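You operate a simulated robot arm through the tools that you are given. There is no shell and no other tool. Be economical: measure what you need, move in short steps, check, and stop when the job is done.

You are at the controls of a simulated two-armed robot. One attempt, no reset.

Task
Put the green tin with yellow band on the top of the bench with orange legs. Fetch the tin marked "grease" from the top of the wooden bench with blue legs and set it on top of the dark disc with teal grips. Open the drawer marked wiping cloths, put the blue pad with orange band on the top of the wooden bench with blue legs away in the inside of drawer marked wiping cloths, then shut the cloths. Press the blue button marked drop two times. Take the thick card with teal grip and leave it on the purple violet paper round with lime tab. Lift the blue lid marked pegs open. The order is free. Set down upright: green tin with yellow band.

It is judged by the outcome, as a careful person would: the job done as asked, and still so three seconds after it is handed in. It fails if anything else is knocked over, pushed out of place, dropped, spilled or broken. Lids that push on must go on centred and level and be pressed home; caps that screw on are set level and turned clockwise until they are tight. Flat cloth is picked up by pressing the open fingertips on it (5 to 10 N) and closing them slowly along it; thin cloth reads only 2 to 8 mm in the jaws.

Robot
Two 7-joint arms with fingered hands on one trunk, on a base that drives. Base frame: it is fixed to the floor where the robot stands at the start and does not move with it; the origin is under the middle of the robot, x ahead of it, y to its left, z up; the surface under the hand at the start is at about z = 862. Units: mm, degrees, N and s.
The left shoulder is at the start at [90, 128, 1134], the right one opposite. Places, roughly: blue button marked drop [500, -100, 900]; blue lid marked pegs [1100, 1900, 1000]; blue pad with orange band (9x6x4 cm) [1000, 200, 900]; blue tin marked band wax, yellow tin marked grease [1000, -250, 750]; dark disc with teal grips (15x12x3 cm) [1000, -700, 800]; drawer marked wiping cloths [-2600, 6500, 600]; green tin with yellow band (8x8x10 cm) [900, 0, 900]; inside of drawer marked wiping cloths [-2500, 6500, 600]; thick card with teal grip (7x6x5 cm) [600, -600, 900]; top of the bench with orange legs [100, -1400, 800]; violet paper round with lime tab [1000, 2750, 750]. Payload 5 kg a hand.
The TCP of each hand is the grasp point between the finger pads, 37 mm short of the fingertips. In the tool frame z runs along the fingers and y along their closing line. Largest opening 124 mm; the body of the gripper starts 43 mm behind the TCP. The gripper is a hand of 3 fingers: y runs from the thumb to the fingers, the wrist lies at [-21, -116, -203] in the tool frame.
Orientation is that of the tool frame in the base frame, as [roll, pitch, yaw] about the fixed x, y, z axes, in that order (R = Rz(yaw) Ry(pitch) Rx(roll)). With the fingers straight down and the wrist toward the robot, the tool's x, y and z point along [0, 1, 0], [1, 0, 0] and [0, 0, -1] of the base frame.

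Tools
- The arms move only by the tool step_arm. It takes "left_plan", "right_plan" or both (then of equal length, played together; a hand with none holds still); each is a list that holds one entry, the list of rows, each a list of 6 numbers: the shift along the tool's x, y, z in units of 200 mm (1.0 is 200 mm), then the turn, a rotation vector about the tool's x, y, z in units of 180 degrees (1.0 is 180 degrees). In form: [[[tx, ty, tz, ax, ay, az], ...]]. A call has 1 to 8 rows; each row is the pose to reach, as a shift and turn from the pose commanded when the call began, along the tool's axes at that moment. A call with a number of a shift or a turn outside -1 to 1 is refused whole. Rows are played at 5 a second. More than 50 mm and 8.6 degrees between two rows, and nothing of the call is played. Where a pose cannot be reached the arm comes as near as it can. A force on the tool above 40 N (or 10 N above the force at the start of the call, whichever is more), or a blocked arm, ends the call early, and 0.2 s more pass. In this call time passes only in rows, and 0.2 s behind the last. It gives the time, the measured TCP pose, the force on the tool (base axes), the opening and the grip force at its end, in the units of the frame above (readings bear some noise), with the torque about the TCP (base axes, N m) and any sound that the robot's microphone picked up.
- Cameras (640 x 400 px; columns grow to the right, rows downward): "scene" is now at [249.4, -49.2, 1299.7]; the picture's right is [-0.43, -0.90, 0.00], its down [-0.51, 0.24, -0.83] and it looks along [0.74, -0.36, -0.56] (base axes); focal length 245 px, centre (320, 200). "left" rides on the left gripper at [-72, -104, -154] in its tool frame; the picture's right is [-0.83, -0.26, 0.49], its down [0.51, -0.72, 0.47] and it looks along [0.23, 0.64, 0.73] (tool axes); focal length 243 px, centre (320, 200). "right" rides on the right gripper at [72, -104, -154] in its tool frame; the picture's right is [-0.83, 0.26, -0.49], its down [-0.51, -0.72, 0.47] and it looks along [-0.23, 0.64, 0.73] (tool axes); focal length 243 px, centre (320, 200). There is no depth. A picture from a camera that has moved, and an enlarged one, comes with that camera's place and axes in the base frame and with its lens. The place of the scene camera against the robot may be out by one fixed shift of up to 12 mm in any direction.
- camera(camera): a new picture of that camera. No time passes.
- raise_lower(by): slides the trunk up (or, below 0, down) by that many mm; the arms and the scene camera ride with it, the base frame stays. It gives what a move gives, with no picture.
- steer(legs): drives the robot by 1 to 6 legs, each [ahead, left, turn to the left] in mm, mm and degrees, along the robot's own axes; the way and the turn of a leg run together, so that a leg with both is an arc; at most 1500 mm and 180 degrees a leg. The arms and the cameras ride along, it lands a little off, and it stops where it bumps. It gives what a move gives.
- curl_fingers(index, middle, thumb_bend, thumb_turn, hand): sets how far each is bent, from 0 (flat) to 1 (curled in); at 0.3 the hand is open as for a grip, at 0.7 the pads meet at the TCP. One left out holds its place. A second passes; each finger stops where it meets its share of the squeeze, and holds until it gets a number again. It is the only way to open and close the hand. It gives what a move gives, with no picture; readings hold the bend of each and the force on the fingers (four entries, about 0 where the hand has none), thumb and palm. thumb_turn goes from beside the hand (0) to across from the fingers (1), as for a grip.
- pan_tilt(pan, tilt): turns the head with the scene camera to pan (to the left, within 80 degrees either way) and tilt (down, from -29 to 69), counted from straight ahead of the robot. It gives what a move gives.
- zoom(camera, box): a new picture of the part [left, top, right, bottom] of that camera's present view, enlarged. No time passes.
- hand_in(): hands the job in; it is judged then, once.

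Go step by step. Nothing tells you exact positions but the pictures and the camera data: compare them with the known pose of the tool, close in by small moves and look again before you grip or let go. The budget is 186 turns and 158 pictures, counting those below and the enlarged ones. Unless the task says otherwise, let go and move clear before handing in.

The tools are called by a JSON object that holds its "name" and its "arguments". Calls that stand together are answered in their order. step_arm: Moves the arms, as the interface text tells. Its arguments: {"type":"object","properties":{"left_plan":{"type":"array","items":{"type":"array","items":{"type":"array","items":{"type":"number"}}}},"right_plan":{"type":"array","items":{"type":"array","items":{"type":"array","items":{"type":"number"}}}}},"required":[]} The other tools are called the same way: raise_lower (by) slides the trunk up or down; curl_fingers (index, middle, thumb_bend, thumb_turn, hand) moves the fingers one by one; steer (legs) drives the base; pan_tilt (pan, tilt) turns the head that bears the scene camera; camera (camera) takes a picture; zoom (camera, box) takes an enlarged picture of a part of a camera's view; hand_in () hands the job in.

At the start:

```text
clock: 0.0
left_position: [714.0, -24.2, 1165.6]
left_orientation: [-179.9, -0.1, 89.9]
left_ft_force: [0.3, 0.5, 0.4]
left_ft_torque: [-0.01, 0.01, -0.01]
left_finger_gap: 123.5
left_grasp_force: 0.0
left_shape: jaw
left_bend: [0.3, 0.3, 0.3, 0.98]
left_finger forces: [0.0, 0.0, 0.0, 0.0, 0.1, 0.1]
right_position: [515.8, -462.7, 1115.0]
right_orientation: [179.9, 0.0, 90.0]
right_ft_force: [-0.4, -0.4, 0.9]
right_ft_torque: [0.02, -0.02, 0.01]
right_finger_gap: 123.6
right_grasp_force: 0.2
right_shape: jaw
right_bend: [0.3, 0.3, 0.3, 0.98]
right_finger forces: [0.0, 0.1, 0.0, 0.1, 0.0, 0.0]
trunk travel left (down, up): [-325.0, 238.0]
robot x, y, heading: [-1.1, 0.7, 0.1]
head pan, tilt: [-25.7, 34.3]
```

scene: 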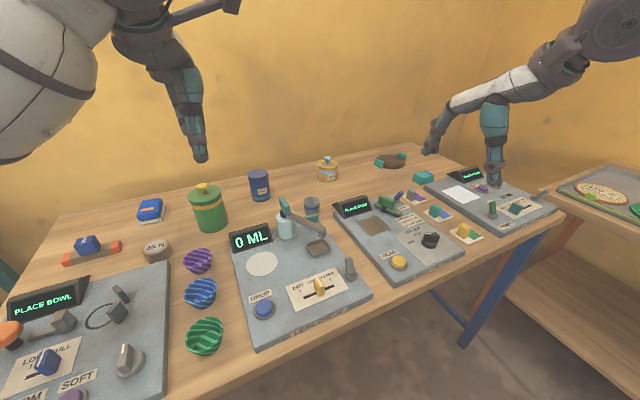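
right: 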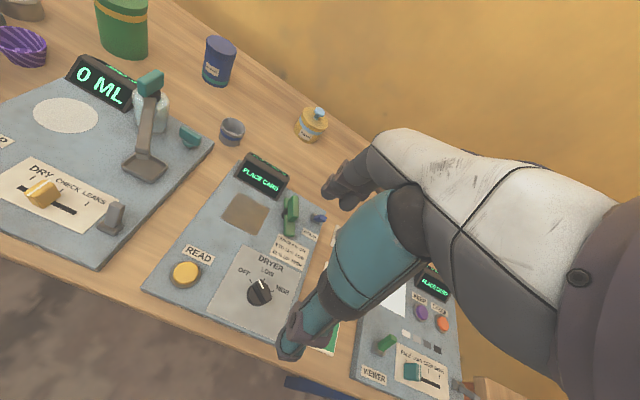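
left: 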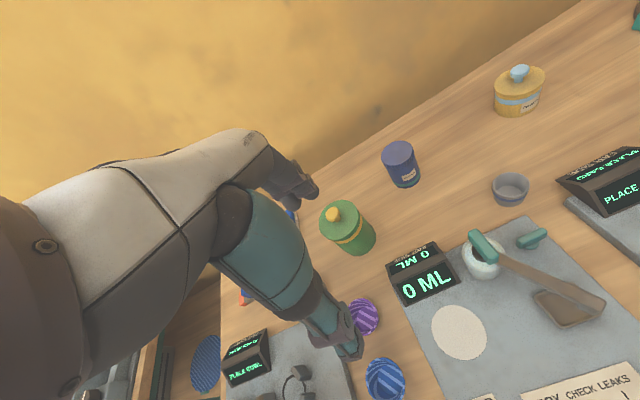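

I see the bench with the tins, the pads and several consoles. I'll look closer at each area first to identify the objects.

{"name": "zoom", "arguments": {"camera": "scene", "box": [130, 140, 350, 278]}}

{"name": "zoom", "arguments": {"camera": "scene", "box": [310, 130, 560, 286]}}

{"name": "zoom", "arguments": {"camera": "scene", "box": [220, 220, 380, 320]}}

```text
2.90 times, centred on (240, 209) of scene
camera zoom: at [249.4, -49.2, 1299.7], right [-0.43, -0.9, 0.0], down [-0.51, 0.24, -0.83], along [0.74, -0.36, -0.56], focal length 711 px, centre (552, 174)
```

zoom: 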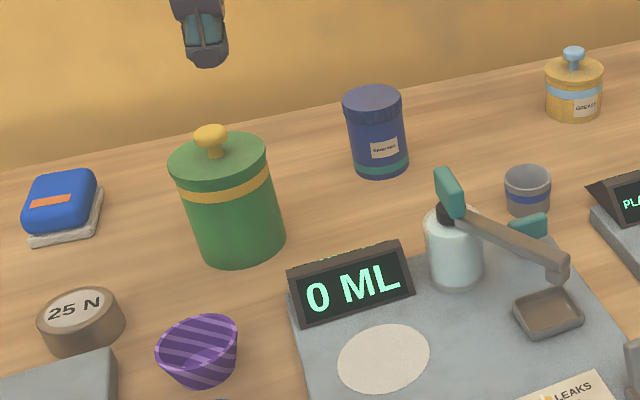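

```text
2.56 times, centred on (435, 208) of scene
camera zoom: at [249.4, -49.2, 1299.7], right [-0.43, -0.9, 0.0], down [-0.51, 0.24, -0.83], along [0.74, -0.36, -0.56], focal length 628 px, centre (26, 180)
```

zoom: 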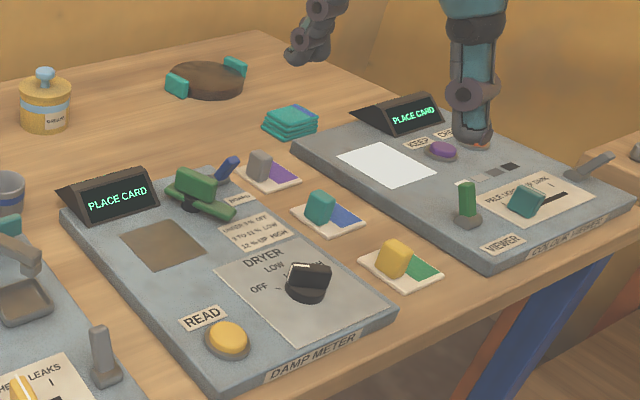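

```text
4.00 times, centred on (300, 270) of scene
camera zoom: at [249.4, -49.2, 1299.7], right [-0.43, -0.9, 0.0], down [-0.51, 0.24, -0.83], along [0.74, -0.36, -0.56], focal length 981 px, centre (400, -80)
```

zoom: 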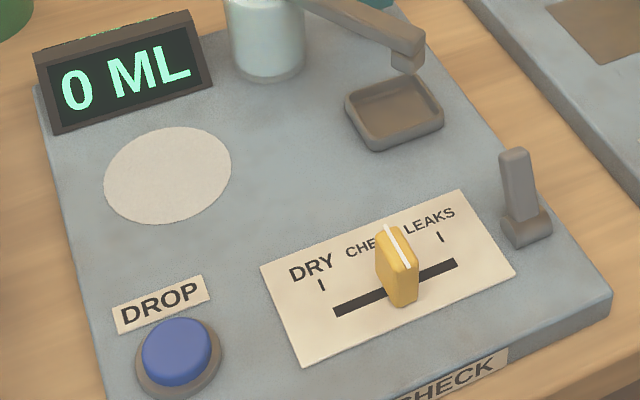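

The bench layout is clear. Now I look to the right and the left to see the orange-legged bench and the way to the far places.

{"name": "pan_tilt", "arguments": {"pan": -78, "tilt": 25}}

{"name": "camera", "arguments": {"camera": "scene"}}

{"name": "pan_tilt", "arguments": {"pan": 75, "tilt": 20}}

{"name": "camera", "arguments": {"camera": "scene"}}

{"name": "pan_tilt", "arguments": {"pan": 0, "tilt": 55}}

{"name": "camera", "arguments": {"camera": "scene"}}

```text
clock: 1.2
left_position: [714.9, -24.0, 1164.5]
left_orientation: [-179.9, 0.0, 90.1]
left_ft_force: [0.3, 0.4, 0.1]
left_ft_torque: [0.02, -0.01, 0.0]
left_finger_gap: 123.6
left_grasp_force: 0.1
left_shape: jaw
left_bend: [0.3, 0.3, 0.3, 0.98]
left_finger forces: [0.0, 0.1, 0.0, 0.1, 0.0, 0.0]
right_position: [516.2, -462.9, 1116.3]
right_orientation: [-179.9, 0.1, 90.0]
right_ft_force: [-1.1, -0.5, -1.0]
right_ft_torque: [-0.01, 0.0, 0.0]
right_finger_gap: 123.7
right_grasp_force: 0.0
right_shape: jaw
right_bend: [0.3, 0.3, 0.3, 0.98]
right_finger forces: [0.1, 0.0, 0.0, 0.1, 0.0, 0.0]
trunk travel left (down, up): [-325.0, 238.0]
robot x, y, heading: [2.9, -5.5, -0.0]
head pan, tilt: [-78.0, 25.0]
```

```text
151 pictures are left
camera scene: at [188.9, -100.9, 1314.4], right [-0.98, -0.21, 0.0], down [-0.09, 0.41, -0.91], along [0.19, -0.89, -0.42], focal length 245 px, centre (320, 200)
```

scene: 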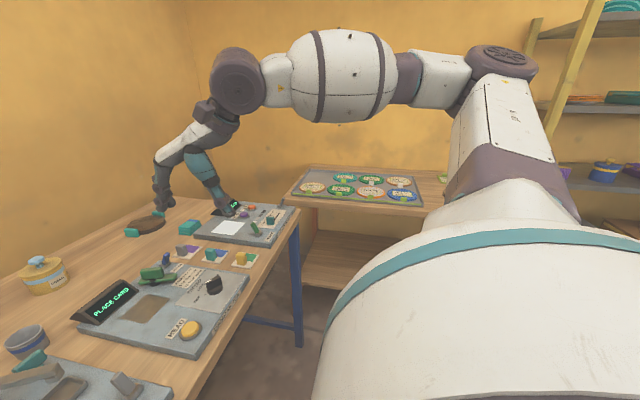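

```text
clock: 3.6
left_position: [714.8, -25.5, 1165.3]
left_orientation: [-179.8, 0.1, 89.9]
left_ft_force: [0.0, 0.0, -0.1]
left_ft_torque: [-0.03, 0.0, 0.01]
left_finger_gap: 123.4
left_grasp_force: 0.1
left_shape: jaw
left_bend: [0.3, 0.3, 0.3, 0.98]
left_finger forces: [0.0, 0.0, 0.0, 0.0, 0.1, 0.0]
right_position: [516.9, -462.2, 1116.9]
right_orientation: [180.0, -0.1, 90.0]
right_ft_force: [0.2, -0.3, 0.1]
right_ft_torque: [-0.02, 0.01, 0.04]
right_finger_gap: 123.5
right_grasp_force: 0.1
right_shape: jaw
right_bend: [0.3, 0.3, 0.3, 0.98]
right_finger forces: [0.0, 0.0, 0.1, 0.0, 0.0, 0.0]
trunk travel left (down, up): [-325.0, 238.0]
robot x, y, heading: [-2.4, 0.2, -0.2]
head pan, tilt: [75.0, 20.0]
```

```text
150 pictures are left
camera scene: at [193.8, 79.1, 1322.5], right [0.97, -0.26, 0.0], down [-0.09, -0.33, -0.94], along [0.24, 0.91, -0.34], focal length 245 px, centre (320, 200)
```

scene: 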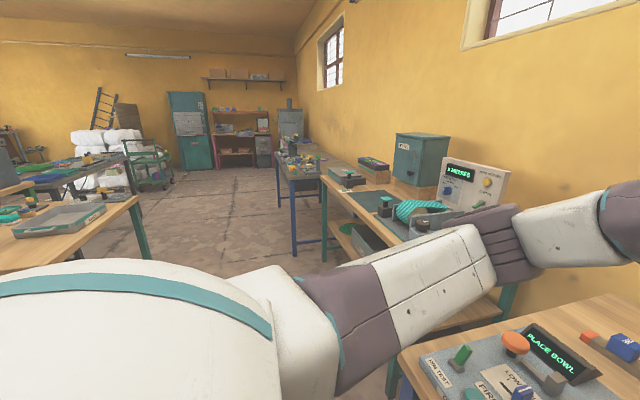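

```text
clock: 5.1
left_position: [714.6, -25.5, 1164.6]
left_orientation: [-179.9, 0.0, 90.0]
left_ft_force: [0.8, 0.1, -1.0]
left_ft_torque: [-0.02, 0.04, 0.01]
left_finger_gap: 123.6
left_grasp_force: 0.0
left_shape: jaw
left_bend: [0.3, 0.3, 0.3, 0.98]
left_finger forces: [0.1, 0.0, 0.0, 0.2, 0.0, 0.1]
right_position: [516.6, -463.1, 1116.1]
right_orientation: [179.9, 0.0, 90.0]
right_ft_force: [0.3, 0.6, -0.3]
right_ft_torque: [-0.02, 0.01, 0.0]
right_finger_gap: 123.5
right_grasp_force: 0.1
right_shape: jaw
right_bend: [0.3, 0.3, 0.3, 0.98]
right_finger forces: [0.1, 0.0, 0.0, 0.1, 0.0, 0.0]
trunk travel left (down, up): [-325.0, 238.0]
robot x, y, heading: [1.3, 1.8, 0.0]
head pan, tilt: [0.0, 55.0]
```

```text
149 pictures are left
camera scene: at [241.8, -10.8, 1270.4], right [0.0, -1.0, 0.0], down [-0.82, 0.0, -0.57], along [0.57, 0.0, -0.82], focal length 245 px, centre (320, 200)
```

scene: 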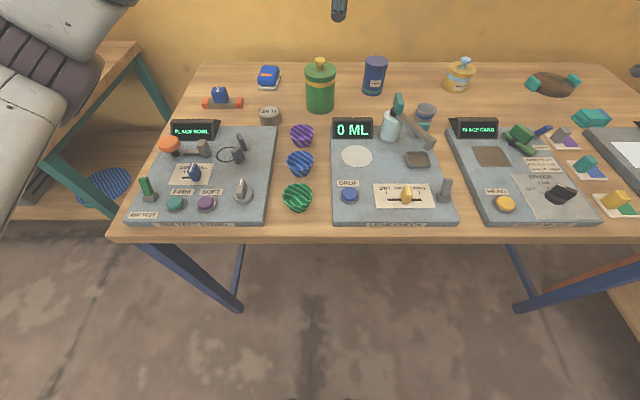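

The lay of the room is clear. I start with the button: drive back about 200 mm so the left hand hovers over it, and close the fingers to make a pressing tip.

{"name": "steer", "arguments": {"legs": [[-200, 0, 0]]}}

{"name": "curl_fingers", "arguments": {"hand": "left", "index": 0.68, "middle": 0.68, "thumb_bend": 0.68}}

{"name": "camera", "arguments": {"camera": "left"}}

{"name": "camera", "arguments": {"camera": "scene"}}

```text
clock: 6.7
left_position: [514.5, -25.0, 1164.8]
left_orientation: [-179.9, 0.0, 90.0]
left_ft_force: [-0.2, -0.5, 1.1]
left_ft_torque: [0.01, 0.02, 0.01]
left_finger_gap: 123.9
left_grasp_force: 0.0
left_shape: jaw
left_bend: [0.3, 0.3, 0.3, 0.98]
left_finger forces: [0.1, 0.0, 0.0, 0.0, 0.0, 0.0]
right_position: [315.7, -463.8, 1115.2]
right_orientation: [-179.9, 0.0, 90.0]
right_ft_force: [-0.6, 0.6, 0.7]
right_ft_torque: [0.01, 0.03, 0.01]
right_finger_gap: 123.7
right_grasp_force: 0.1
right_shape: jaw
right_bend: [0.3, 0.3, 0.3, 0.98]
right_finger forces: [0.0, 0.0, 0.0, 0.0, 0.1, 0.0]
trunk travel left (down, up): [-325.0, 238.0]
robot x, y, heading: [-202.1, 2.1, -0.2]
head pan, tilt: [0.0, 55.0]
```

```text
clock: 7.7
left_position: [513.4, -26.0, 1163.9]
left_orientation: [-179.9, 0.0, 90.0]
left_ft_force: [0.1, -0.8, 0.2]
left_ft_torque: [-0.01, 0.0, -0.01]
left_finger_gap: 13.4
left_grasp_force: 0.2
left_shape: fingers
left_bend: [0.68, 0.68, 0.68, 0.98]
left_finger forces: [0.1, 0.0, 0.1, 0.1, 0.0, 0.1]
right_position: [315.8, -463.4, 1116.7]
right_orientation: [180.0, -0.1, 90.0]
right_ft_force: [-0.4, 0.8, -0.3]
right_ft_torque: [-0.01, 0.0, -0.01]
right_finger_gap: 123.7
right_grasp_force: 0.1
right_shape: jaw
right_bend: [0.3, 0.3, 0.3, 0.98]
right_finger forces: [0.1, 0.0, 0.0, 0.0, 0.1, 0.1]
trunk travel left (down, up): [-325.0, 238.0]
robot x, y, heading: [-201.8, 0.5, 0.1]
head pan, tilt: [0.0, 55.0]
```

```text
148 pictures are left
camera left: at [410.6, -98.3, 1318.8], right [-0.26, -0.83, -0.49], down [-0.72, 0.51, -0.47], along [0.64, 0.23, -0.73], focal length 243 px, centre (320, 200)
```

left: 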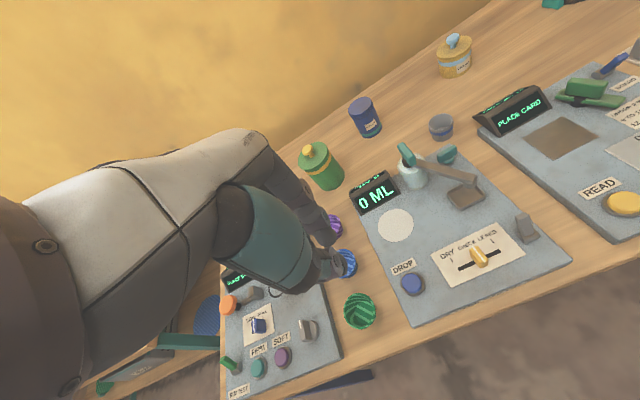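

```text
147 pictures are left
camera scene: at [41.5, -10.9, 1270.3], right [0.0, -1.0, 0.0], down [-0.82, 0.0, -0.57], along [0.57, 0.0, -0.82], focal length 245 px, centre (320, 200)
```

scene: 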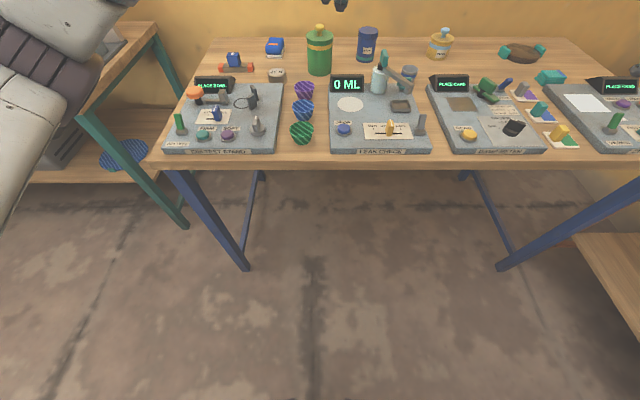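

Button estimated at about [518, -65, 900]. I lower the left hand above it in steps and check.

{"name": "step_arm", "arguments": {"left_plan": [[[-0.1, 0.01, 0.2, 0, 0, 0], [-0.19, 0.02, 0.4, 0, 0, 0], [-0.19, 0.02, 0.6, 0, 0, 0], [-0.19, 0.02, 0.8, 0, 0, 0]]]}}

{"name": "camera", "arguments": {"camera": "left"}}

{"name": "zoom", "arguments": {"camera": "scene", "box": [260, 60, 440, 172]}}

```text
clock: 8.7
left_position: [519.1, -61.9, 1005.2]
left_orientation: [-179.9, -0.1, 90.1]
left_ft_force: [0.2, 0.0, 1.2]
left_ft_torque: [0.02, 0.03, 0.02]
left_finger_gap: 13.3
left_grasp_force: 0.0
left_shape: fingers
left_bend: [0.68, 0.68, 0.68, 0.98]
left_finger forces: [0.0, 0.0, 0.0, 0.1, 0.1, 0.0]
right_position: [316.7, -464.3, 1115.7]
right_orientation: [180.0, -0.1, 89.9]
right_ft_force: [1.1, -0.1, 0.4]
right_ft_torque: [0.01, 0.05, -0.04]
right_finger_gap: 123.6
right_grasp_force: 0.0
right_shape: jaw
right_bend: [0.3, 0.3, 0.3, 0.98]
right_finger forces: [0.0, 0.2, 0.0, 0.1, 0.1, 0.0]
trunk travel left (down, up): [-325.0, 238.0]
robot x, y, heading: [-200.1, 1.5, -0.2]
head pan, tilt: [0.0, 55.0]
```

```text
146 pictures are left
camera left: at [414.6, -134.4, 1159.1], right [-0.26, -0.83, -0.49], down [-0.72, 0.51, -0.47], along [0.64, 0.23, -0.73], focal length 243 px, centre (320, 200)
```

left: 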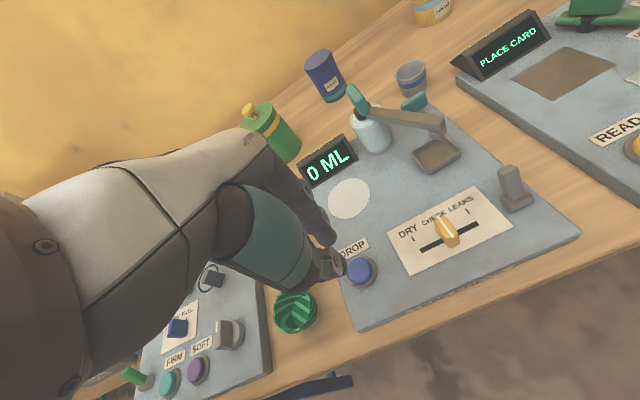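

```text
3.56 times, centred on (350, 116) of scene
camera zoom: at [42.1, -11.1, 1270.2], right [0.0, -1.0, 0.0], down [-0.82, 0.0, -0.57], along [0.57, 0.0, -0.82], focal length 872 px, centre (213, 499)
```

zoom: 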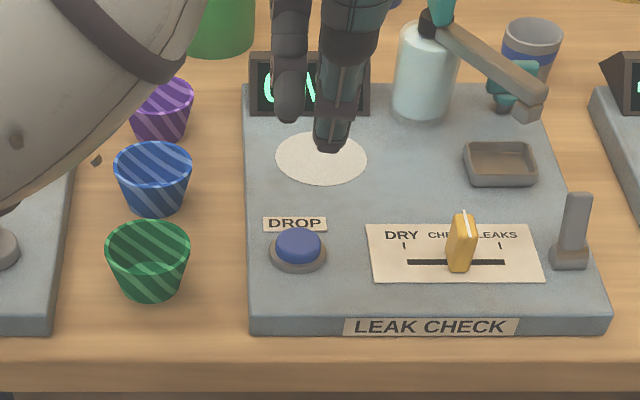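

The button sits just beneath the fingertips at about [519, -67]. I go down close and then press slowly, listening for a click.

{"name": "step_arm", "arguments": {"left_plan": [[[-0.02, 0, 0.15, 0, 0, 0], [-0.02, 0, 0.25, 0, 0, 0], [-0.02, 0, 0.27, 0, 0, 0], [-0.02, 0, 0.285, 0, 0, 0], [-0.02, 0, 0.3, 0, 0, 0]]]}}

{"name": "camera", "arguments": {"camera": "left"}}

```text
clock: 9.9
left_position: [517.2, -66.7, 944.1]
left_orientation: [-180.0, 0.0, 90.0]
left_ft_force: [-0.7, 0.1, -0.1]
left_ft_torque: [0.02, 0.03, -0.01]
left_finger_gap: 13.3
left_grasp_force: 0.0
left_shape: fingers
left_bend: [0.68, 0.68, 0.68, 0.98]
left_finger forces: [0.0, 0.1, 0.0, 0.0, 0.1, 0.0]
right_position: [315.3, -463.6, 1116.5]
right_orientation: [180.0, 0.0, 90.0]
right_ft_force: [-0.4, 0.4, 0.0]
right_ft_torque: [0.03, 0.02, 0.02]
right_finger_gap: 123.6
right_grasp_force: 0.1
right_shape: jaw
right_bend: [0.3, 0.3, 0.3, 0.98]
right_finger forces: [0.0, 0.0, 0.0, 0.1, 0.0, 0.1]
trunk travel left (down, up): [-325.0, 238.0]
robot x, y, heading: [-201.8, 0.6, 0.2]
head pan, tilt: [0.0, 55.0]
```

```text
144 pictures are left
camera left: at [413.5, -140.0, 1098.9], right [-0.26, -0.83, -0.49], down [-0.72, 0.51, -0.47], along [0.64, 0.23, -0.73], focal length 243 px, centre (320, 200)
```

left: 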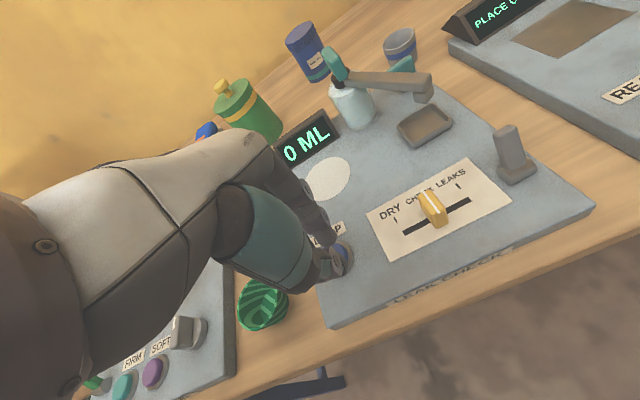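

The fingertips are right above the button. I press in 2 mm steps.

{"name": "step_arm", "arguments": {"left_plan": [[[-0.01, 0, 0.015, 0, 0, 0], [-0.01, 0, 0.025, 0, 0, 0], [-0.01, 0, 0.035, 0, 0, 0], [-0.01, 0, 0.045, 0, 0, 0]]]}}

```text
clock: 10.9
left_position: [516.6, -68.9, 934.9]
left_orientation: [-179.9, 0.1, 90.0]
left_ft_force: [-0.3, 0.9, 0.0]
left_ft_torque: [0.01, -0.04, -0.01]
left_finger_gap: 13.0
left_grasp_force: 0.1
left_shape: fingers
left_bend: [0.68, 0.68, 0.68, 0.98]
left_finger forces: [0.0, 0.0, 0.0, 0.0, 0.1, 0.0]
right_position: [316.5, -462.0, 1115.5]
right_orientation: [-180.0, 0.0, 90.0]
right_ft_force: [0.7, 0.9, -0.2]
right_ft_torque: [-0.01, 0.0, 0.0]
right_finger_gap: 123.7
right_grasp_force: 0.1
right_shape: jaw
right_bend: [0.3, 0.3, 0.3, 0.98]
right_finger forces: [0.0, 0.0, 0.0, 0.1, 0.0, 0.0]
trunk travel left (down, up): [-325.0, 238.0]
robot x, y, heading: [-199.3, 0.5, -0.1]
head pan, tilt: [0.0, 55.0]
```

No contact yet; I continue down in small steps.

{"name": "step_arm", "arguments": {"left_plan": [[[0, 0, 0.01, 0, 0, 0], [0, 0, 0.02, 0, 0, 0], [0, 0, 0.03, 0, 0, 0], [0, 0, 0.04, 0, 0, 0], [0, 0, 0.05, 0, 0, 0]]]}}

{"name": "zoom", "arguments": {"camera": "left", "box": [250, 160, 410, 260]}}

```text
clock: 12.1
left_position: [516.1, -70.2, 924.2]
left_orientation: [-179.9, 0.1, 90.0]
left_ft_force: [0.2, 0.3, -0.4]
left_ft_torque: [0.01, 0.0, -0.01]
left_finger_gap: 13.3
left_grasp_force: 0.0
left_shape: fingers
left_bend: [0.68, 0.68, 0.68, 0.98]
left_finger forces: [0.0, 0.0, 0.0, 0.0, 0.1, 0.0]
right_position: [315.4, -463.1, 1116.5]
right_orientation: [-179.9, 0.0, 90.0]
right_ft_force: [-0.2, -0.4, 0.0]
right_ft_torque: [-0.03, -0.01, 0.0]
right_finger_gap: 123.7
right_grasp_force: 0.0
right_shape: jaw
right_bend: [0.3, 0.3, 0.3, 0.98]
right_finger forces: [0.0, 0.0, 0.1, 0.0, 0.1, 0.0]
trunk travel left (down, up): [-325.0, 238.0]
robot x, y, heading: [-200.4, -0.1, -0.2]
head pan, tilt: [0.0, 55.0]
```

```text
4.00 times, centred on (330, 210) of left
camera zoom: at [413.9, -142.1, 1080.0], right [-0.26, -0.83, -0.49], down [-0.72, 0.51, -0.47], along [0.64, 0.23, -0.73], focal length 970 px, centre (280, 160)
```

zoom: 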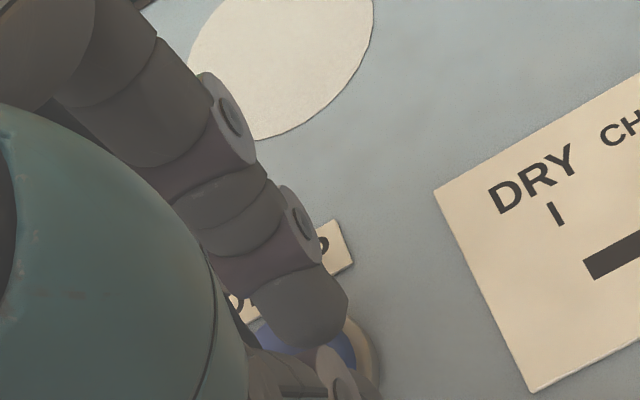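

The finger is over the button but still above it. I press on in small steps.

{"name": "step_arm", "arguments": {"left_plan": [[[0, 0, 0.01, 0, 0, 0], [0, 0, 0.02, 0, 0, 0], [0, 0, 0.03, 0, 0, 0], [0, 0, 0.04, 0, 0, 0], [0, 0, 0.05, 0, 0, 0]]]}}

```text
clock: 13.3
left_position: [518.6, -69.0, 915.4]
left_orientation: [-179.8, -0.1, 90.0]
left_ft_force: [0.1, -0.9, 0.6]
left_ft_torque: [0.01, 0.02, -0.03]
left_finger_gap: 13.2
left_grasp_force: 0.0
left_shape: fingers
left_bend: [0.68, 0.68, 0.68, 0.98]
left_finger forces: [0.0, 0.1, 0.0, 0.1, 0.0, 0.0]
right_position: [315.5, -463.2, 1116.6]
right_orientation: [-180.0, 0.0, 90.0]
right_ft_force: [-0.5, 0.6, 0.1]
right_ft_torque: [0.01, 0.01, 0.01]
right_finger_gap: 123.6
right_grasp_force: 0.0
right_shape: jaw
right_bend: [0.3, 0.3, 0.3, 0.98]
right_finger forces: [0.0, 0.0, 0.0, 0.0, 0.0, 0.1]
trunk travel left (down, up): [-325.0, 238.0]
robot x, y, heading: [-197.8, -1.3, 0.2]
head pan, tilt: [0.0, 55.0]
```

{"name": "zoom", "arguments": {"camera": "scene", "box": [300, 80, 400, 142]}}

{"name": "zoom", "arguments": {"camera": "left", "box": [270, 200, 430, 300]}}

```text
6.40 times, centred on (350, 111) of scene
camera zoom: at [41.1, -10.9, 1270.4], right [0.0, -1.0, 0.0], down [-0.82, 0.0, -0.57], along [0.57, 0.0, -0.82], focal length 1570 px, centre (128, 770)
```

zoom: 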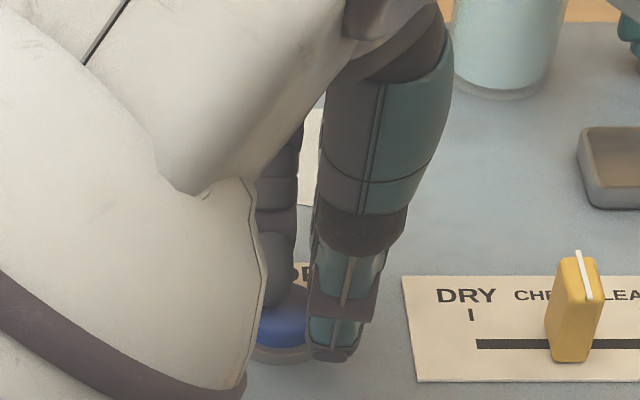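

```text
4.00 times, centred on (350, 250) of left
camera zoom: at [414.4, -142.2, 1070.2], right [-0.26, -0.83, -0.49], down [-0.72, 0.51, -0.47], along [0.64, 0.23, -0.73], focal length 970 px, centre (200, 0)
```

zoom: 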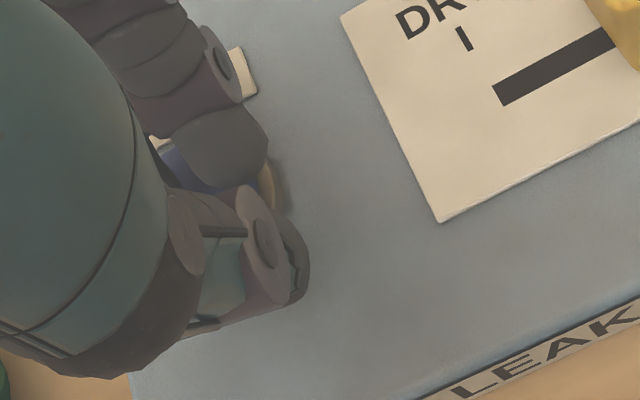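

No contact yet and the thumb sits off to the side. I lift a little, move the thumb out of the way so only the fingers press, and look.

{"name": "step_arm", "arguments": {"left_plan": [[[0, 0, -0.1, 0, 0, 0], [0, 0, -0.2, 0, 0, 0]]]}}

{"name": "curl_fingers", "arguments": {"hand": "left", "thumb_bend": 0.2}}

{"name": "zoom", "arguments": {"camera": "left", "box": [200, 130, 440, 280]}}

{"name": "zoom", "arguments": {"camera": "scene", "box": [260, 40, 420, 140]}}

```text
clock: 13.9
left_position: [516.6, -68.6, 955.6]
left_orientation: [-179.8, 0.0, 90.0]
left_ft_force: [-0.1, 1.1, 0.0]
left_ft_torque: [-0.03, 0.0, -0.01]
left_finger_gap: 12.8
left_grasp_force: 0.1
left_shape: fingers
left_bend: [0.68, 0.68, 0.68, 0.98]
left_finger forces: [0.0, 0.0, 0.0, 0.1, 0.1, 0.0]
right_position: [314.7, -463.6, 1116.0]
right_orientation: [179.9, 0.0, 89.9]
right_ft_force: [-0.9, -0.5, 0.0]
right_ft_torque: [0.03, -0.04, -0.02]
right_finger_gap: 123.9
right_grasp_force: 0.0
right_shape: jaw
right_bend: [0.3, 0.3, 0.3, 0.98]
right_finger forces: [0.0, 0.0, 0.0, 0.0, 0.0, 0.0]
trunk travel left (down, up): [-325.0, 238.0]
robot x, y, heading: [-200.7, 0.0, -0.2]
head pan, tilt: [0.0, 55.0]
```

```text
clock: 14.9
left_position: [515.8, -69.4, 954.7]
left_orientation: [-179.9, 0.1, 90.0]
left_ft_force: [1.0, -1.1, 0.4]
left_ft_torque: [0.02, 0.01, -0.01]
left_finger_gap: 80.6
left_grasp_force: 0.0
left_shape: fingers
left_bend: [0.68, 0.68, 0.2, 0.98]
left_finger forces: [0.1, 0.0, 0.0, 0.1, 0.0, 0.1]
right_position: [314.6, -462.8, 1116.1]
right_orientation: [-180.0, 0.0, 90.0]
right_ft_force: [0.7, 0.7, -0.1]
right_ft_torque: [-0.01, -0.05, 0.01]
right_finger_gap: 123.7
right_grasp_force: 0.0
right_shape: jaw
right_bend: [0.3, 0.3, 0.3, 0.98]
right_finger forces: [0.1, 0.1, 0.0, 0.0, 0.0, 0.0]
trunk travel left (down, up): [-325.0, 238.0]
robot x, y, heading: [-199.7, 0.4, 0.1]
head pan, tilt: [0.0, 55.0]
```

```text
2.67 times, centred on (320, 205) of left
camera zoom: at [414.3, -141.4, 1109.1], right [-0.26, -0.83, -0.49], down [-0.72, 0.51, -0.47], along [0.64, 0.23, -0.73], focal length 647 px, centre (320, 187)
```

zoom: 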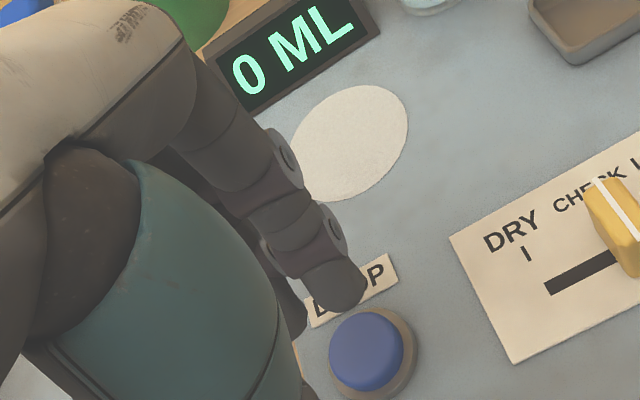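

```text
4.00 times, centred on (340, 90) of scene
camera zoom: at [41.1, -10.8, 1270.4], right [0.0, -1.0, 0.0], down [-0.82, 0.0, -0.57], along [0.57, 0.0, -0.82], focal length 981 px, centre (240, 640)
```

zoom: 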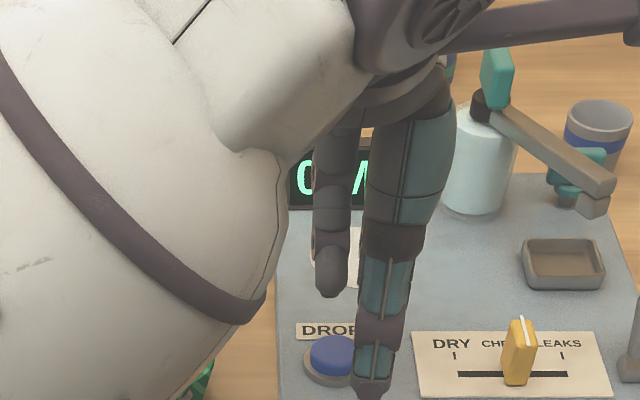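

Both fingers straddle the button centre; the button is at about [521, -68]. I swing the thumb aside so it can't touch first.

{"name": "curl_fingers", "arguments": {"hand": "left", "thumb_turn": 0}}

{"name": "zoom", "arguments": {"camera": "left", "box": [200, 130, 440, 280]}}

{"name": "zoom", "arguments": {"camera": "scene", "box": [260, 40, 420, 140]}}

```text
clock: 15.9
left_position: [517.0, -67.8, 954.4]
left_orientation: [-179.9, 0.0, 90.1]
left_ft_force: [0.4, -0.6, 0.1]
left_ft_torque: [0.0, -0.02, -0.02]
left_finger_gap: 160.1
left_grasp_force: 0.1
left_shape: fingers
left_bend: [0.68, 0.68, 0.2, 0.0]
left_finger forces: [0.0, 0.1, 0.0, 0.0, 0.1, 0.0]
right_position: [314.8, -463.6, 1116.9]
right_orientation: [-180.0, 0.1, 90.0]
right_ft_force: [-0.2, 0.0, 1.1]
right_ft_torque: [0.01, 0.02, -0.04]
right_finger_gap: 123.5
right_grasp_force: 0.1
right_shape: jaw
right_bend: [0.3, 0.3, 0.3, 0.98]
right_finger forces: [0.0, 0.1, 0.1, 0.0, 0.0, 0.0]
trunk travel left (down, up): [-325.0, 238.0]
robot x, y, heading: [-201.0, 0.9, 0.1]
head pan, tilt: [0.0, 55.0]
```

```text
2.67 times, centred on (320, 205) of left
camera zoom: at [414.3, -141.5, 1109.1], right [-0.26, -0.83, -0.49], down [-0.72, 0.51, -0.47], along [0.64, 0.23, -0.73], focal length 647 px, centre (320, 187)
```

zoom: 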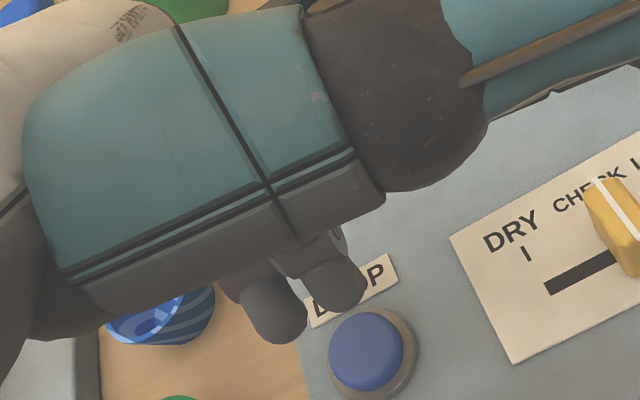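

```text
4.00 times, centred on (340, 90) of scene
camera zoom: at [41.1, -10.9, 1270.4], right [0.0, -1.0, 0.0], down [-0.82, 0.0, -0.57], along [0.57, 0.0, -0.82], focal length 981 px, centre (240, 640)
```

zoom: 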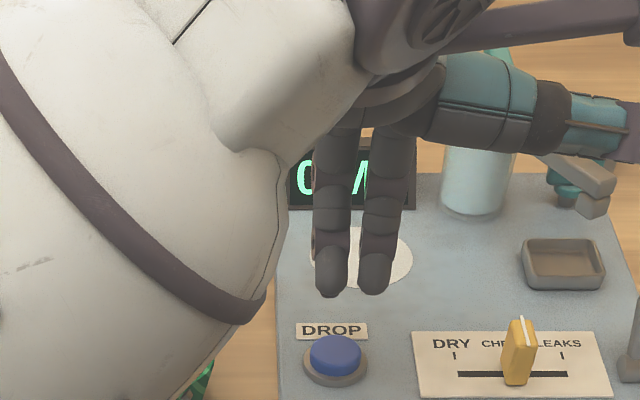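

The thumb to the side would come near the bottle's lever, so I fold it back under and straighten the fingers slightly so they reach lowest.

{"name": "curl_fingers", "arguments": {"hand": "left", "thumb_turn": 0.98, "thumb_bend": 0.72, "index": 0.56, "middle": 0.56}}

{"name": "zoom", "arguments": {"camera": "left", "box": [200, 130, 440, 280]}}

{"name": "zoom", "arguments": {"camera": "scene", "box": [260, 40, 420, 140]}}

```text
clock: 16.9
left_position: [517.4, -69.4, 953.9]
left_orientation: [-179.9, -0.1, 90.0]
left_ft_force: [0.1, -0.2, -0.2]
left_ft_torque: [-0.01, -0.03, -0.02]
left_finger_gap: 23.5
left_grasp_force: 0.1
left_shape: fingers
left_bend: [0.56, 0.56, 0.72, 1.0]
left_finger forces: [0.1, 0.1, 0.0, 0.0, 0.0, 0.0]
right_position: [314.4, -463.7, 1117.1]
right_orientation: [180.0, 0.0, 90.0]
right_ft_force: [0.1, -0.9, 0.4]
right_ft_torque: [0.01, 0.0, -0.02]
right_finger_gap: 123.6
right_grasp_force: 0.0
right_shape: jaw
right_bend: [0.3, 0.3, 0.3, 0.98]
right_finger forces: [0.0, 0.0, 0.1, 0.0, 0.0, 0.0]
trunk travel left (down, up): [-325.0, 238.0]
robot x, y, heading: [-200.0, 0.4, -0.3]
head pan, tilt: [0.0, 55.0]
```

```text
2.67 times, centred on (320, 205) of left
camera zoom: at [414.3, -141.5, 1109.1], right [-0.26, -0.83, -0.49], down [-0.72, 0.51, -0.47], along [0.64, 0.23, -0.73], focal length 647 px, centre (320, 187)
```

zoom: 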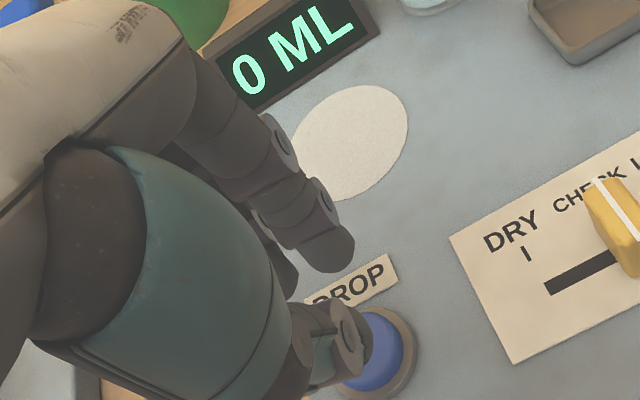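

```text
4.00 times, centred on (340, 90) of scene
camera zoom: at [41.1, -10.9, 1270.4], right [0.0, -1.0, 0.0], down [-0.82, 0.0, -0.57], along [0.57, 0.0, -0.82], focal length 981 px, centre (240, 640)
```

zoom: 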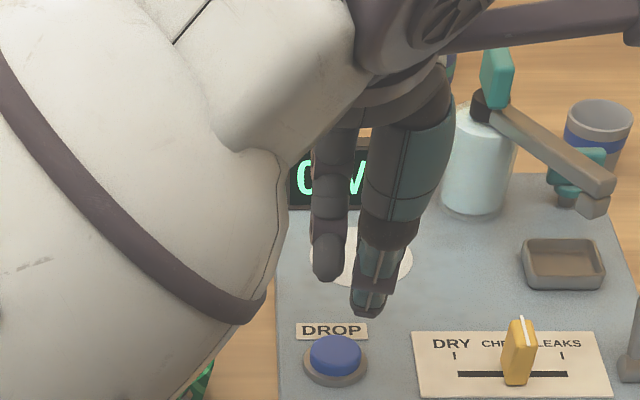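

Now I shift 25 mm back toward me so the fingertips are over the button, and go down gently.

{"name": "step_arm", "arguments": {"left_plan": [[[-0.01, -0.125, 0, 0, 0, 0], [-0.01, -0.125, 0.08, 0, 0, 0], [-0.01, -0.125, 0.12, 0, 0, 0]]]}}

{"name": "zoom", "arguments": {"camera": "left", "box": [200, 130, 440, 280]}}

{"name": "zoom", "arguments": {"camera": "scene", "box": [260, 40, 420, 140]}}

```text
clock: 17.7
left_position: [492.6, -71.0, 930.2]
left_orientation: [-179.8, 0.0, 90.1]
left_ft_force: [-0.5, -0.3, -1.1]
left_ft_torque: [0.02, -0.03, 0.01]
left_finger_gap: 23.5
left_grasp_force: 0.0
left_shape: fingers
left_bend: [0.56, 0.56, 0.72, 1.0]
left_finger forces: [0.1, 0.0, 0.0, 0.1, 0.0, 0.0]
right_position: [315.4, -464.7, 1114.9]
right_orientation: [180.0, 0.0, 90.0]
right_ft_force: [-0.6, -0.4, -0.4]
right_ft_torque: [-0.03, -0.01, -0.01]
right_finger_gap: 123.7
right_grasp_force: 0.0
right_shape: jaw
right_bend: [0.3, 0.3, 0.3, 0.98]
right_finger forces: [0.0, 0.0, 0.0, 0.1, 0.0, 0.0]
trunk travel left (down, up): [-325.0, 238.0]
robot x, y, heading: [-203.8, 1.5, -0.0]
head pan, tilt: [0.0, 55.0]
```

```text
2.67 times, centred on (320, 205) of left
camera zoom: at [388.8, -143.5, 1085.0], right [-0.26, -0.83, -0.49], down [-0.72, 0.51, -0.47], along [0.64, 0.23, -0.73], focal length 647 px, centre (320, 187)
```

zoom: 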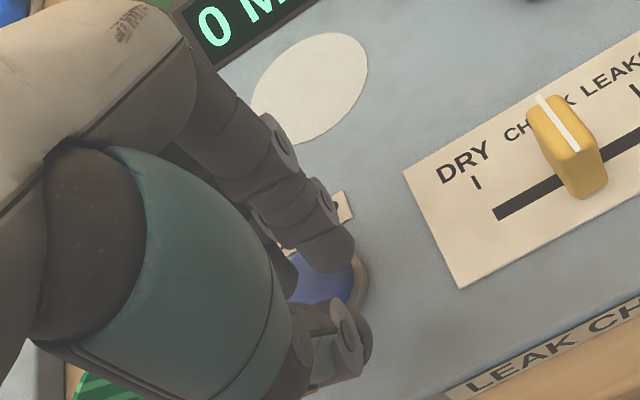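

```text
4.00 times, centred on (340, 90) of scene
camera zoom: at [41.1, -10.8, 1270.4], right [0.0, -1.0, 0.0], down [-0.82, 0.0, -0.57], along [0.57, 0.0, -0.82], focal length 981 px, centre (240, 640)
```

zoom: 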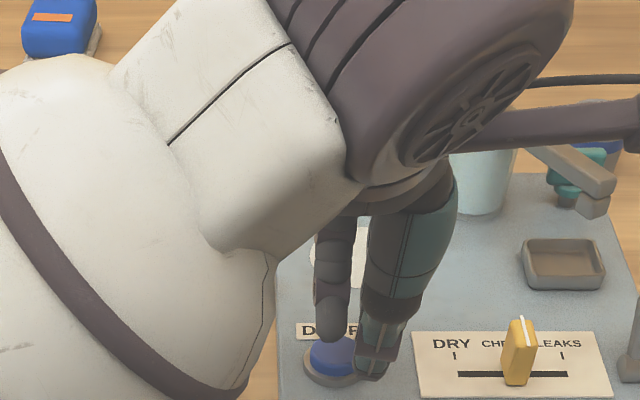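

Fingertips line up with the button. I press down slowly now.

{"name": "step_arm", "arguments": {"left_plan": [[[0, 0, 0.015, 0, 0, 0], [0, 0, 0.03, 0, 0, 0], [0, 0, 0.04, 0, 0, 0], [0, 0, 0.05, 0, 0, 0], [0, 0, 0.06, 0, 0, 0], [0, 0, 0.07, 0, 0, 0]]]}}

```text
clock: 19.1
left_position: [491.9, -70.1, 916.9]
left_orientation: [-179.8, -0.1, 90.0]
left_ft_force: [1.0, 1.1, 0.9]
left_ft_torque: [0.03, -0.02, 0.02]
left_finger_gap: 23.5
left_grasp_force: 1.0
left_shape: fingers
left_bend: [0.56, 0.56, 0.72, 1.0]
left_finger forces: [0.0, 0.8, 0.0, 0.0, 0.0, 0.0]
right_position: [314.6, -463.1, 1116.4]
right_orientation: [180.0, 0.0, 89.9]
right_ft_force: [0.8, -0.5, -0.1]
right_ft_torque: [-0.02, -0.03, 0.02]
right_finger_gap: 123.6
right_grasp_force: 0.1
right_shape: jaw
right_bend: [0.3, 0.3, 0.3, 0.98]
right_finger forces: [0.1, 0.0, 0.0, 0.0, 0.0, 0.0]
trunk travel left (down, up): [-325.0, 238.0]
robot x, y, heading: [-200.6, -0.2, 0.1]
head pan, tilt: [0.0, 55.0]
```

First touch on the button (0.8 N on a finger at z 917). I press another few millimetres.

{"name": "step_arm", "arguments": {"left_plan": [[[0, 0, 0.008, 0, 0, 0], [0, 0, 0.016, 0, 0, 0], [0, 0, 0.024, 0, 0, 0]]]}}

```text
clock: 19.9
left_position: [493.1, -70.6, 914.1]
left_orientation: [-180.0, 0.2, 89.9]
left_ft_force: [0.7, -0.3, 4.3]
left_ft_torque: [0.06, -0.14, 0.01]
left_finger_gap: 23.5
left_grasp_force: 1.8
left_shape: fingers
left_bend: [0.56, 0.56, 0.72, 1.0]
left_finger forces: [0.0, 4.3, 0.0, 0.1, 0.1, 0.0]
right_position: [314.3, -463.3, 1116.6]
right_orientation: [-179.9, 0.1, 90.0]
right_ft_force: [0.4, -0.1, -0.6]
right_ft_torque: [-0.03, -0.01, 0.01]
right_finger_gap: 123.6
right_grasp_force: 0.1
right_shape: jaw
right_bend: [0.3, 0.3, 0.3, 0.98]
right_finger forces: [0.1, 0.0, 0.0, 0.1, 0.1, 0.0]
trunk travel left (down, up): [-325.0, 238.0]
robot x, y, heading: [-202.5, -4.5, 0.1]
head pan, tilt: [0.0, 55.0]
heard: click
```

Clicked once. I lift off and look at the display.

{"name": "step_arm", "arguments": {"left_plan": [[[0, 0, -0.04, 0, 0, 0], [0, 0, -0.08, 0, 0, 0]]]}}

{"name": "camera", "arguments": {"camera": "left"}}

```text
clock: 20.5
left_position: [491.6, -72.1, 928.4]
left_orientation: [-180.0, 0.0, 89.9]
left_ft_force: [-0.6, 0.2, 0.5]
left_ft_torque: [-0.02, -0.03, 0.01]
left_finger_gap: 23.3
left_grasp_force: 0.0
left_shape: fingers
left_bend: [0.56, 0.56, 0.72, 1.0]
left_finger forces: [0.0, 0.0, 0.0, 0.0, 0.1, 0.0]
right_position: [315.1, -462.9, 1115.6]
right_orientation: [180.0, -0.1, 90.0]
right_ft_force: [-0.5, 0.3, -0.1]
right_ft_torque: [0.02, 0.02, -0.02]
right_finger_gap: 124.0
right_grasp_force: 0.1
right_shape: jaw
right_bend: [0.3, 0.3, 0.3, 0.98]
right_finger forces: [0.1, 0.0, 0.0, 0.1, 0.1, 0.1]
trunk travel left (down, up): [-325.0, 238.0]
robot x, y, heading: [-201.4, 2.9, 0.3]
head pan, tilt: [0.0, 55.0]
```

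```text
132 pictures are left
camera left: at [388.5, -144.6, 1082.9], right [-0.26, -0.83, -0.49], down [-0.72, 0.51, -0.47], along [0.64, 0.23, -0.73], focal length 243 px, centre (320, 200)
```

left: 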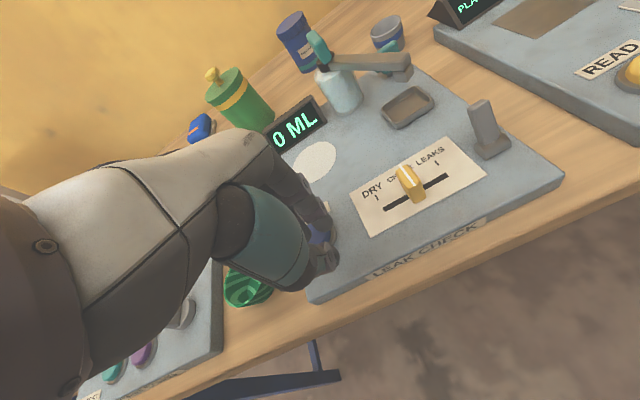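

Released. I press the second time the same way.

{"name": "step_arm", "arguments": {"left_plan": [[[0, 0, 0.03, 0, 0, 0], [0, 0, 0.056, 0, 0, 0], [0, 0, 0.064, 0, 0, 0], [0, 0, 0.072, 0, 0, 0], [0, 0, 0.08, 0, 0, 0]]]}}

```text
clock: 21.7
left_position: [490.8, -71.7, 913.5]
left_orientation: [-180.0, 0.1, 90.0]
left_ft_force: [0.3, -0.7, 4.9]
left_ft_torque: [0.05, -0.16, 0.01]
left_finger_gap: 23.3
left_grasp_force: 2.6
left_shape: fingers
left_bend: [0.56, 0.56, 0.72, 1.0]
left_finger forces: [0.0, 4.5, 0.1, 0.0, 0.0, 0.1]
right_position: [315.3, -462.9, 1115.9]
right_orientation: [179.9, 0.1, 90.0]
right_ft_force: [0.5, -0.7, 0.3]
right_ft_torque: [0.02, 0.0, 0.02]
right_finger_gap: 123.5
right_grasp_force: 0.1
right_shape: jaw
right_bend: [0.3, 0.3, 0.3, 0.98]
right_finger forces: [0.0, 0.0, 0.0, 0.0, 0.0, 0.1]
trunk travel left (down, up): [-325.0, 238.0]
robot x, y, heading: [-198.9, -0.3, -0.2]
head pan, tilt: [0.0, 55.0]
heard: click
```

Second click heard. I raise the hand, open it, drive forward, and take aim at the green tin.

{"name": "step_arm", "arguments": {"left_plan": [[[0, 0, -0.2, 0, 0, 0], [0, 0, -0.4, 0, 0, 0], [0, 0, -0.6, 0, 0, 0], [0, 0, -0.8, 0, 0, 0], [0, 0, -1.0, 0, 0, 0]]]}}

{"name": "curl_fingers", "arguments": {"hand": "left", "thumb_turn": 0.98, "thumb_bend": 0.3, "index": 0.3, "middle": 0.3}}

{"name": "steer", "arguments": {"legs": [[200, 0, 0]]}}

{"name": "camera", "arguments": {"camera": "left"}}

{"name": "camera", "arguments": {"camera": "right"}}

```text
clock: 22.9
left_position: [491.5, -71.1, 1115.1]
left_orientation: [-179.9, 0.1, 90.0]
left_ft_force: [-0.2, -0.3, -0.7]
left_ft_torque: [0.02, 0.01, -0.02]
left_finger_gap: 23.8
left_grasp_force: 0.0
left_shape: fingers
left_bend: [0.56, 0.56, 0.72, 1.0]
left_finger forces: [0.1, 0.0, 0.0, 0.0, 0.0, 0.0]
right_position: [315.0, -463.6, 1116.7]
right_orientation: [179.9, -0.1, 89.9]
right_ft_force: [-0.4, -0.1, -0.7]
right_ft_torque: [0.01, -0.04, 0.05]
right_finger_gap: 123.5
right_grasp_force: 0.0
right_shape: jaw
right_bend: [0.3, 0.3, 0.3, 0.98]
right_finger forces: [0.1, 0.0, 0.0, 0.0, 0.0, 0.0]
trunk travel left (down, up): [-325.0, 238.0]
robot x, y, heading: [-202.9, 3.0, -0.2]
head pan, tilt: [0.0, 55.0]
```

```text
clock: 23.9
left_position: [492.2, -70.4, 1114.7]
left_orientation: [-179.9, 0.1, 90.0]
left_ft_force: [-0.2, 0.4, 0.1]
left_ft_torque: [0.0, 0.01, -0.01]
left_finger_gap: 128.6
left_grasp_force: 0.2
left_shape: fingers
left_bend: [0.3, 0.3, 0.3, 0.96]
left_finger forces: [0.1, 0.0, 0.0, 0.0, 0.0, 0.1]
right_position: [314.4, -464.8, 1117.1]
right_orientation: [-180.0, -0.1, 90.0]
right_ft_force: [0.8, 0.4, -0.5]
right_ft_torque: [0.0, -0.02, -0.01]
right_finger_gap: 123.7
right_grasp_force: 0.1
right_shape: jaw
right_bend: [0.3, 0.3, 0.3, 0.98]
right_finger forces: [0.0, 0.1, 0.2, 0.0, 0.1, 0.0]
trunk travel left (down, up): [-325.0, 238.0]
robot x, y, heading: [-202.5, -2.6, 0.1]
head pan, tilt: [0.0, 55.0]
```

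```text
clock: 25.4
left_position: [684.0, -70.8, 1116.6]
left_orientation: [-180.0, 0.0, 89.9]
left_ft_force: [-0.4, 0.0, 0.7]
left_ft_torque: [0.0, -0.02, 0.03]
left_finger_gap: 128.7
left_grasp_force: 0.0
left_shape: fingers
left_bend: [0.3, 0.3, 0.3, 0.96]
left_finger forces: [0.1, 0.0, 0.0, 0.0, 0.0, 0.0]
right_position: [507.0, -463.7, 1116.7]
right_orientation: [179.9, 0.1, 89.8]
right_ft_force: [-0.5, -0.1, -0.4]
right_ft_torque: [-0.03, -0.04, 0.05]
right_finger_gap: 123.5
right_grasp_force: 0.1
right_shape: jaw
right_bend: [0.3, 0.3, 0.3, 0.98]
right_finger forces: [0.1, 0.0, 0.0, 0.1, 0.1, 0.0]
trunk travel left (down, up): [-325.0, 238.0]
robot x, y, heading: [-10.2, 2.1, 0.3]
head pan, tilt: [0.0, 55.0]
```

```text
131 pictures are left
camera left: at [581.2, -144.2, 1269.6], right [-0.26, -0.83, -0.49], down [-0.72, 0.51, -0.47], along [0.64, 0.23, -0.73], focal length 243 px, centre (320, 200)
```

left: 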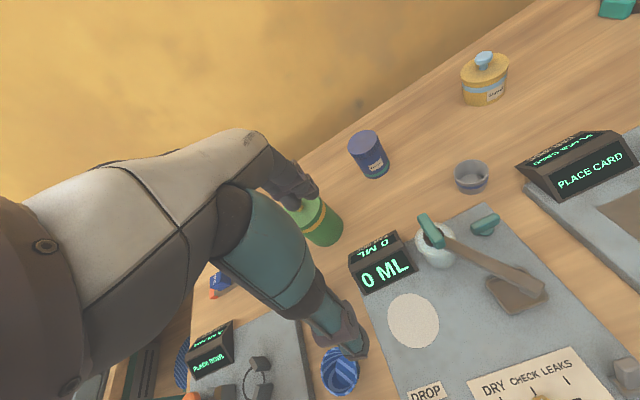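

```text
130 pictures are left
camera right: at [403.5, -390.6, 1269.7], right [0.26, -0.83, 0.49], down [-0.72, -0.51, -0.47], along [0.64, -0.23, -0.73], focal length 243 px, centre (320, 200)
```

right: 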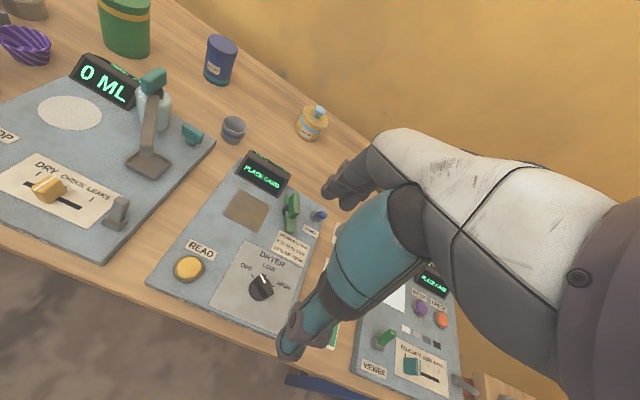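

The hand will clear the knob if it comes in tilted from the left, thumb near and fingers beyond the tin. I tilt the left hand about 48° while moving above and left of the green tin.

{"name": "step_arm", "arguments": {"left_plan": [[[0.1, 0.1, 0, 0, -0.045, 0], [0.2, 0.2, 0, 0, -0.09, 0], [0.3, 0.35, 0, 0, -0.135, 0], [0.4, 0.5, 0, 0, -0.18, 0], [0.5, 0.65, 0, 0, -0.225, 0], [0.6, 0.8, 0, 0, -0.27, 0]]]}}

{"name": "camera", "arguments": {"camera": "left"}}

{"name": "camera", "arguments": {"camera": "scene"}}

```text
clock: 27.0
left_position: [833.4, 86.1, 1169.8]
left_orientation: [173.3, 47.0, 88.0]
left_ft_force: [1.0, 0.1, -1.3]
left_ft_torque: [-0.06, 0.06, -0.01]
left_finger_gap: 128.8
left_grasp_force: 0.0
left_shape: fingers
left_bend: [0.3, 0.3, 0.3, 0.96]
left_finger forces: [0.0, 0.0, 0.0, 0.0, 0.1, 0.0]
right_position: [501.8, -458.6, 1116.9]
right_orientation: [179.4, -0.5, 90.9]
right_ft_force: [1.7, -1.0, -1.1]
right_ft_torque: [0.1, 0.1, 0.01]
right_finger_gap: 123.6
right_grasp_force: 0.1
right_shape: jaw
right_bend: [0.3, 0.3, 0.3, 0.98]
right_finger forces: [0.1, 0.1, 0.1, 0.0, 0.0, 0.0]
trunk travel left (down, up): [-325.0, 238.0]
robot x, y, heading: [-8.6, 2.2, 1.1]
head pan, tilt: [0.0, 55.0]
heard: click
stopped in row 6 (left hand): the arm was blocked; the commanded pose is now the measured one
```

```text
129 pictures are left
camera left: at [715.2, 143.0, 1319.9], right [-0.24, -0.94, 0.25], down [-0.66, -0.03, -0.75], along [0.71, -0.34, -0.61], focal length 243 px, centre (320, 200)
```

left: 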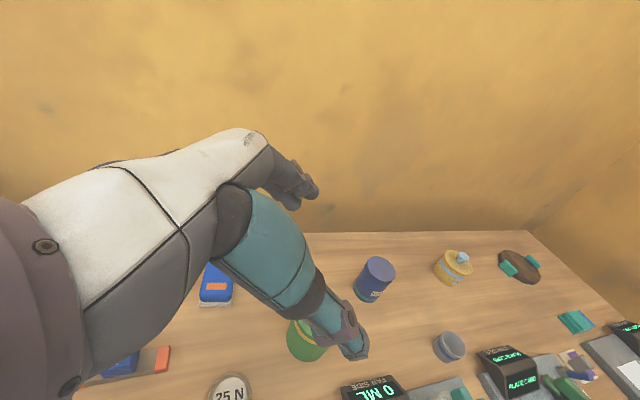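

```text
128 pictures are left
camera scene: at [218.6, -11.6, 1271.3], right [0.02, -1.0, -0.01], down [-0.81, -0.01, -0.58], along [0.58, 0.01, -0.81], focal length 245 px, centre (320, 200)
```

scene: 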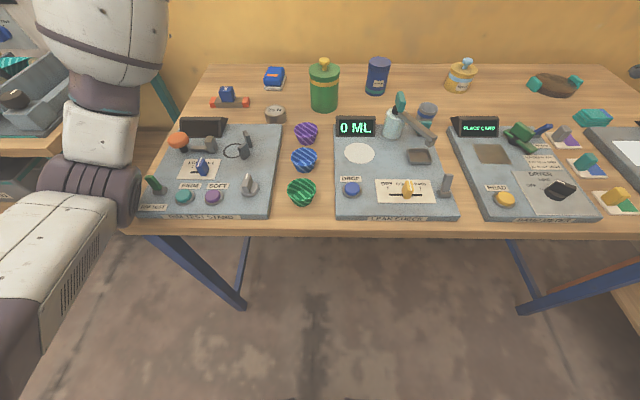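

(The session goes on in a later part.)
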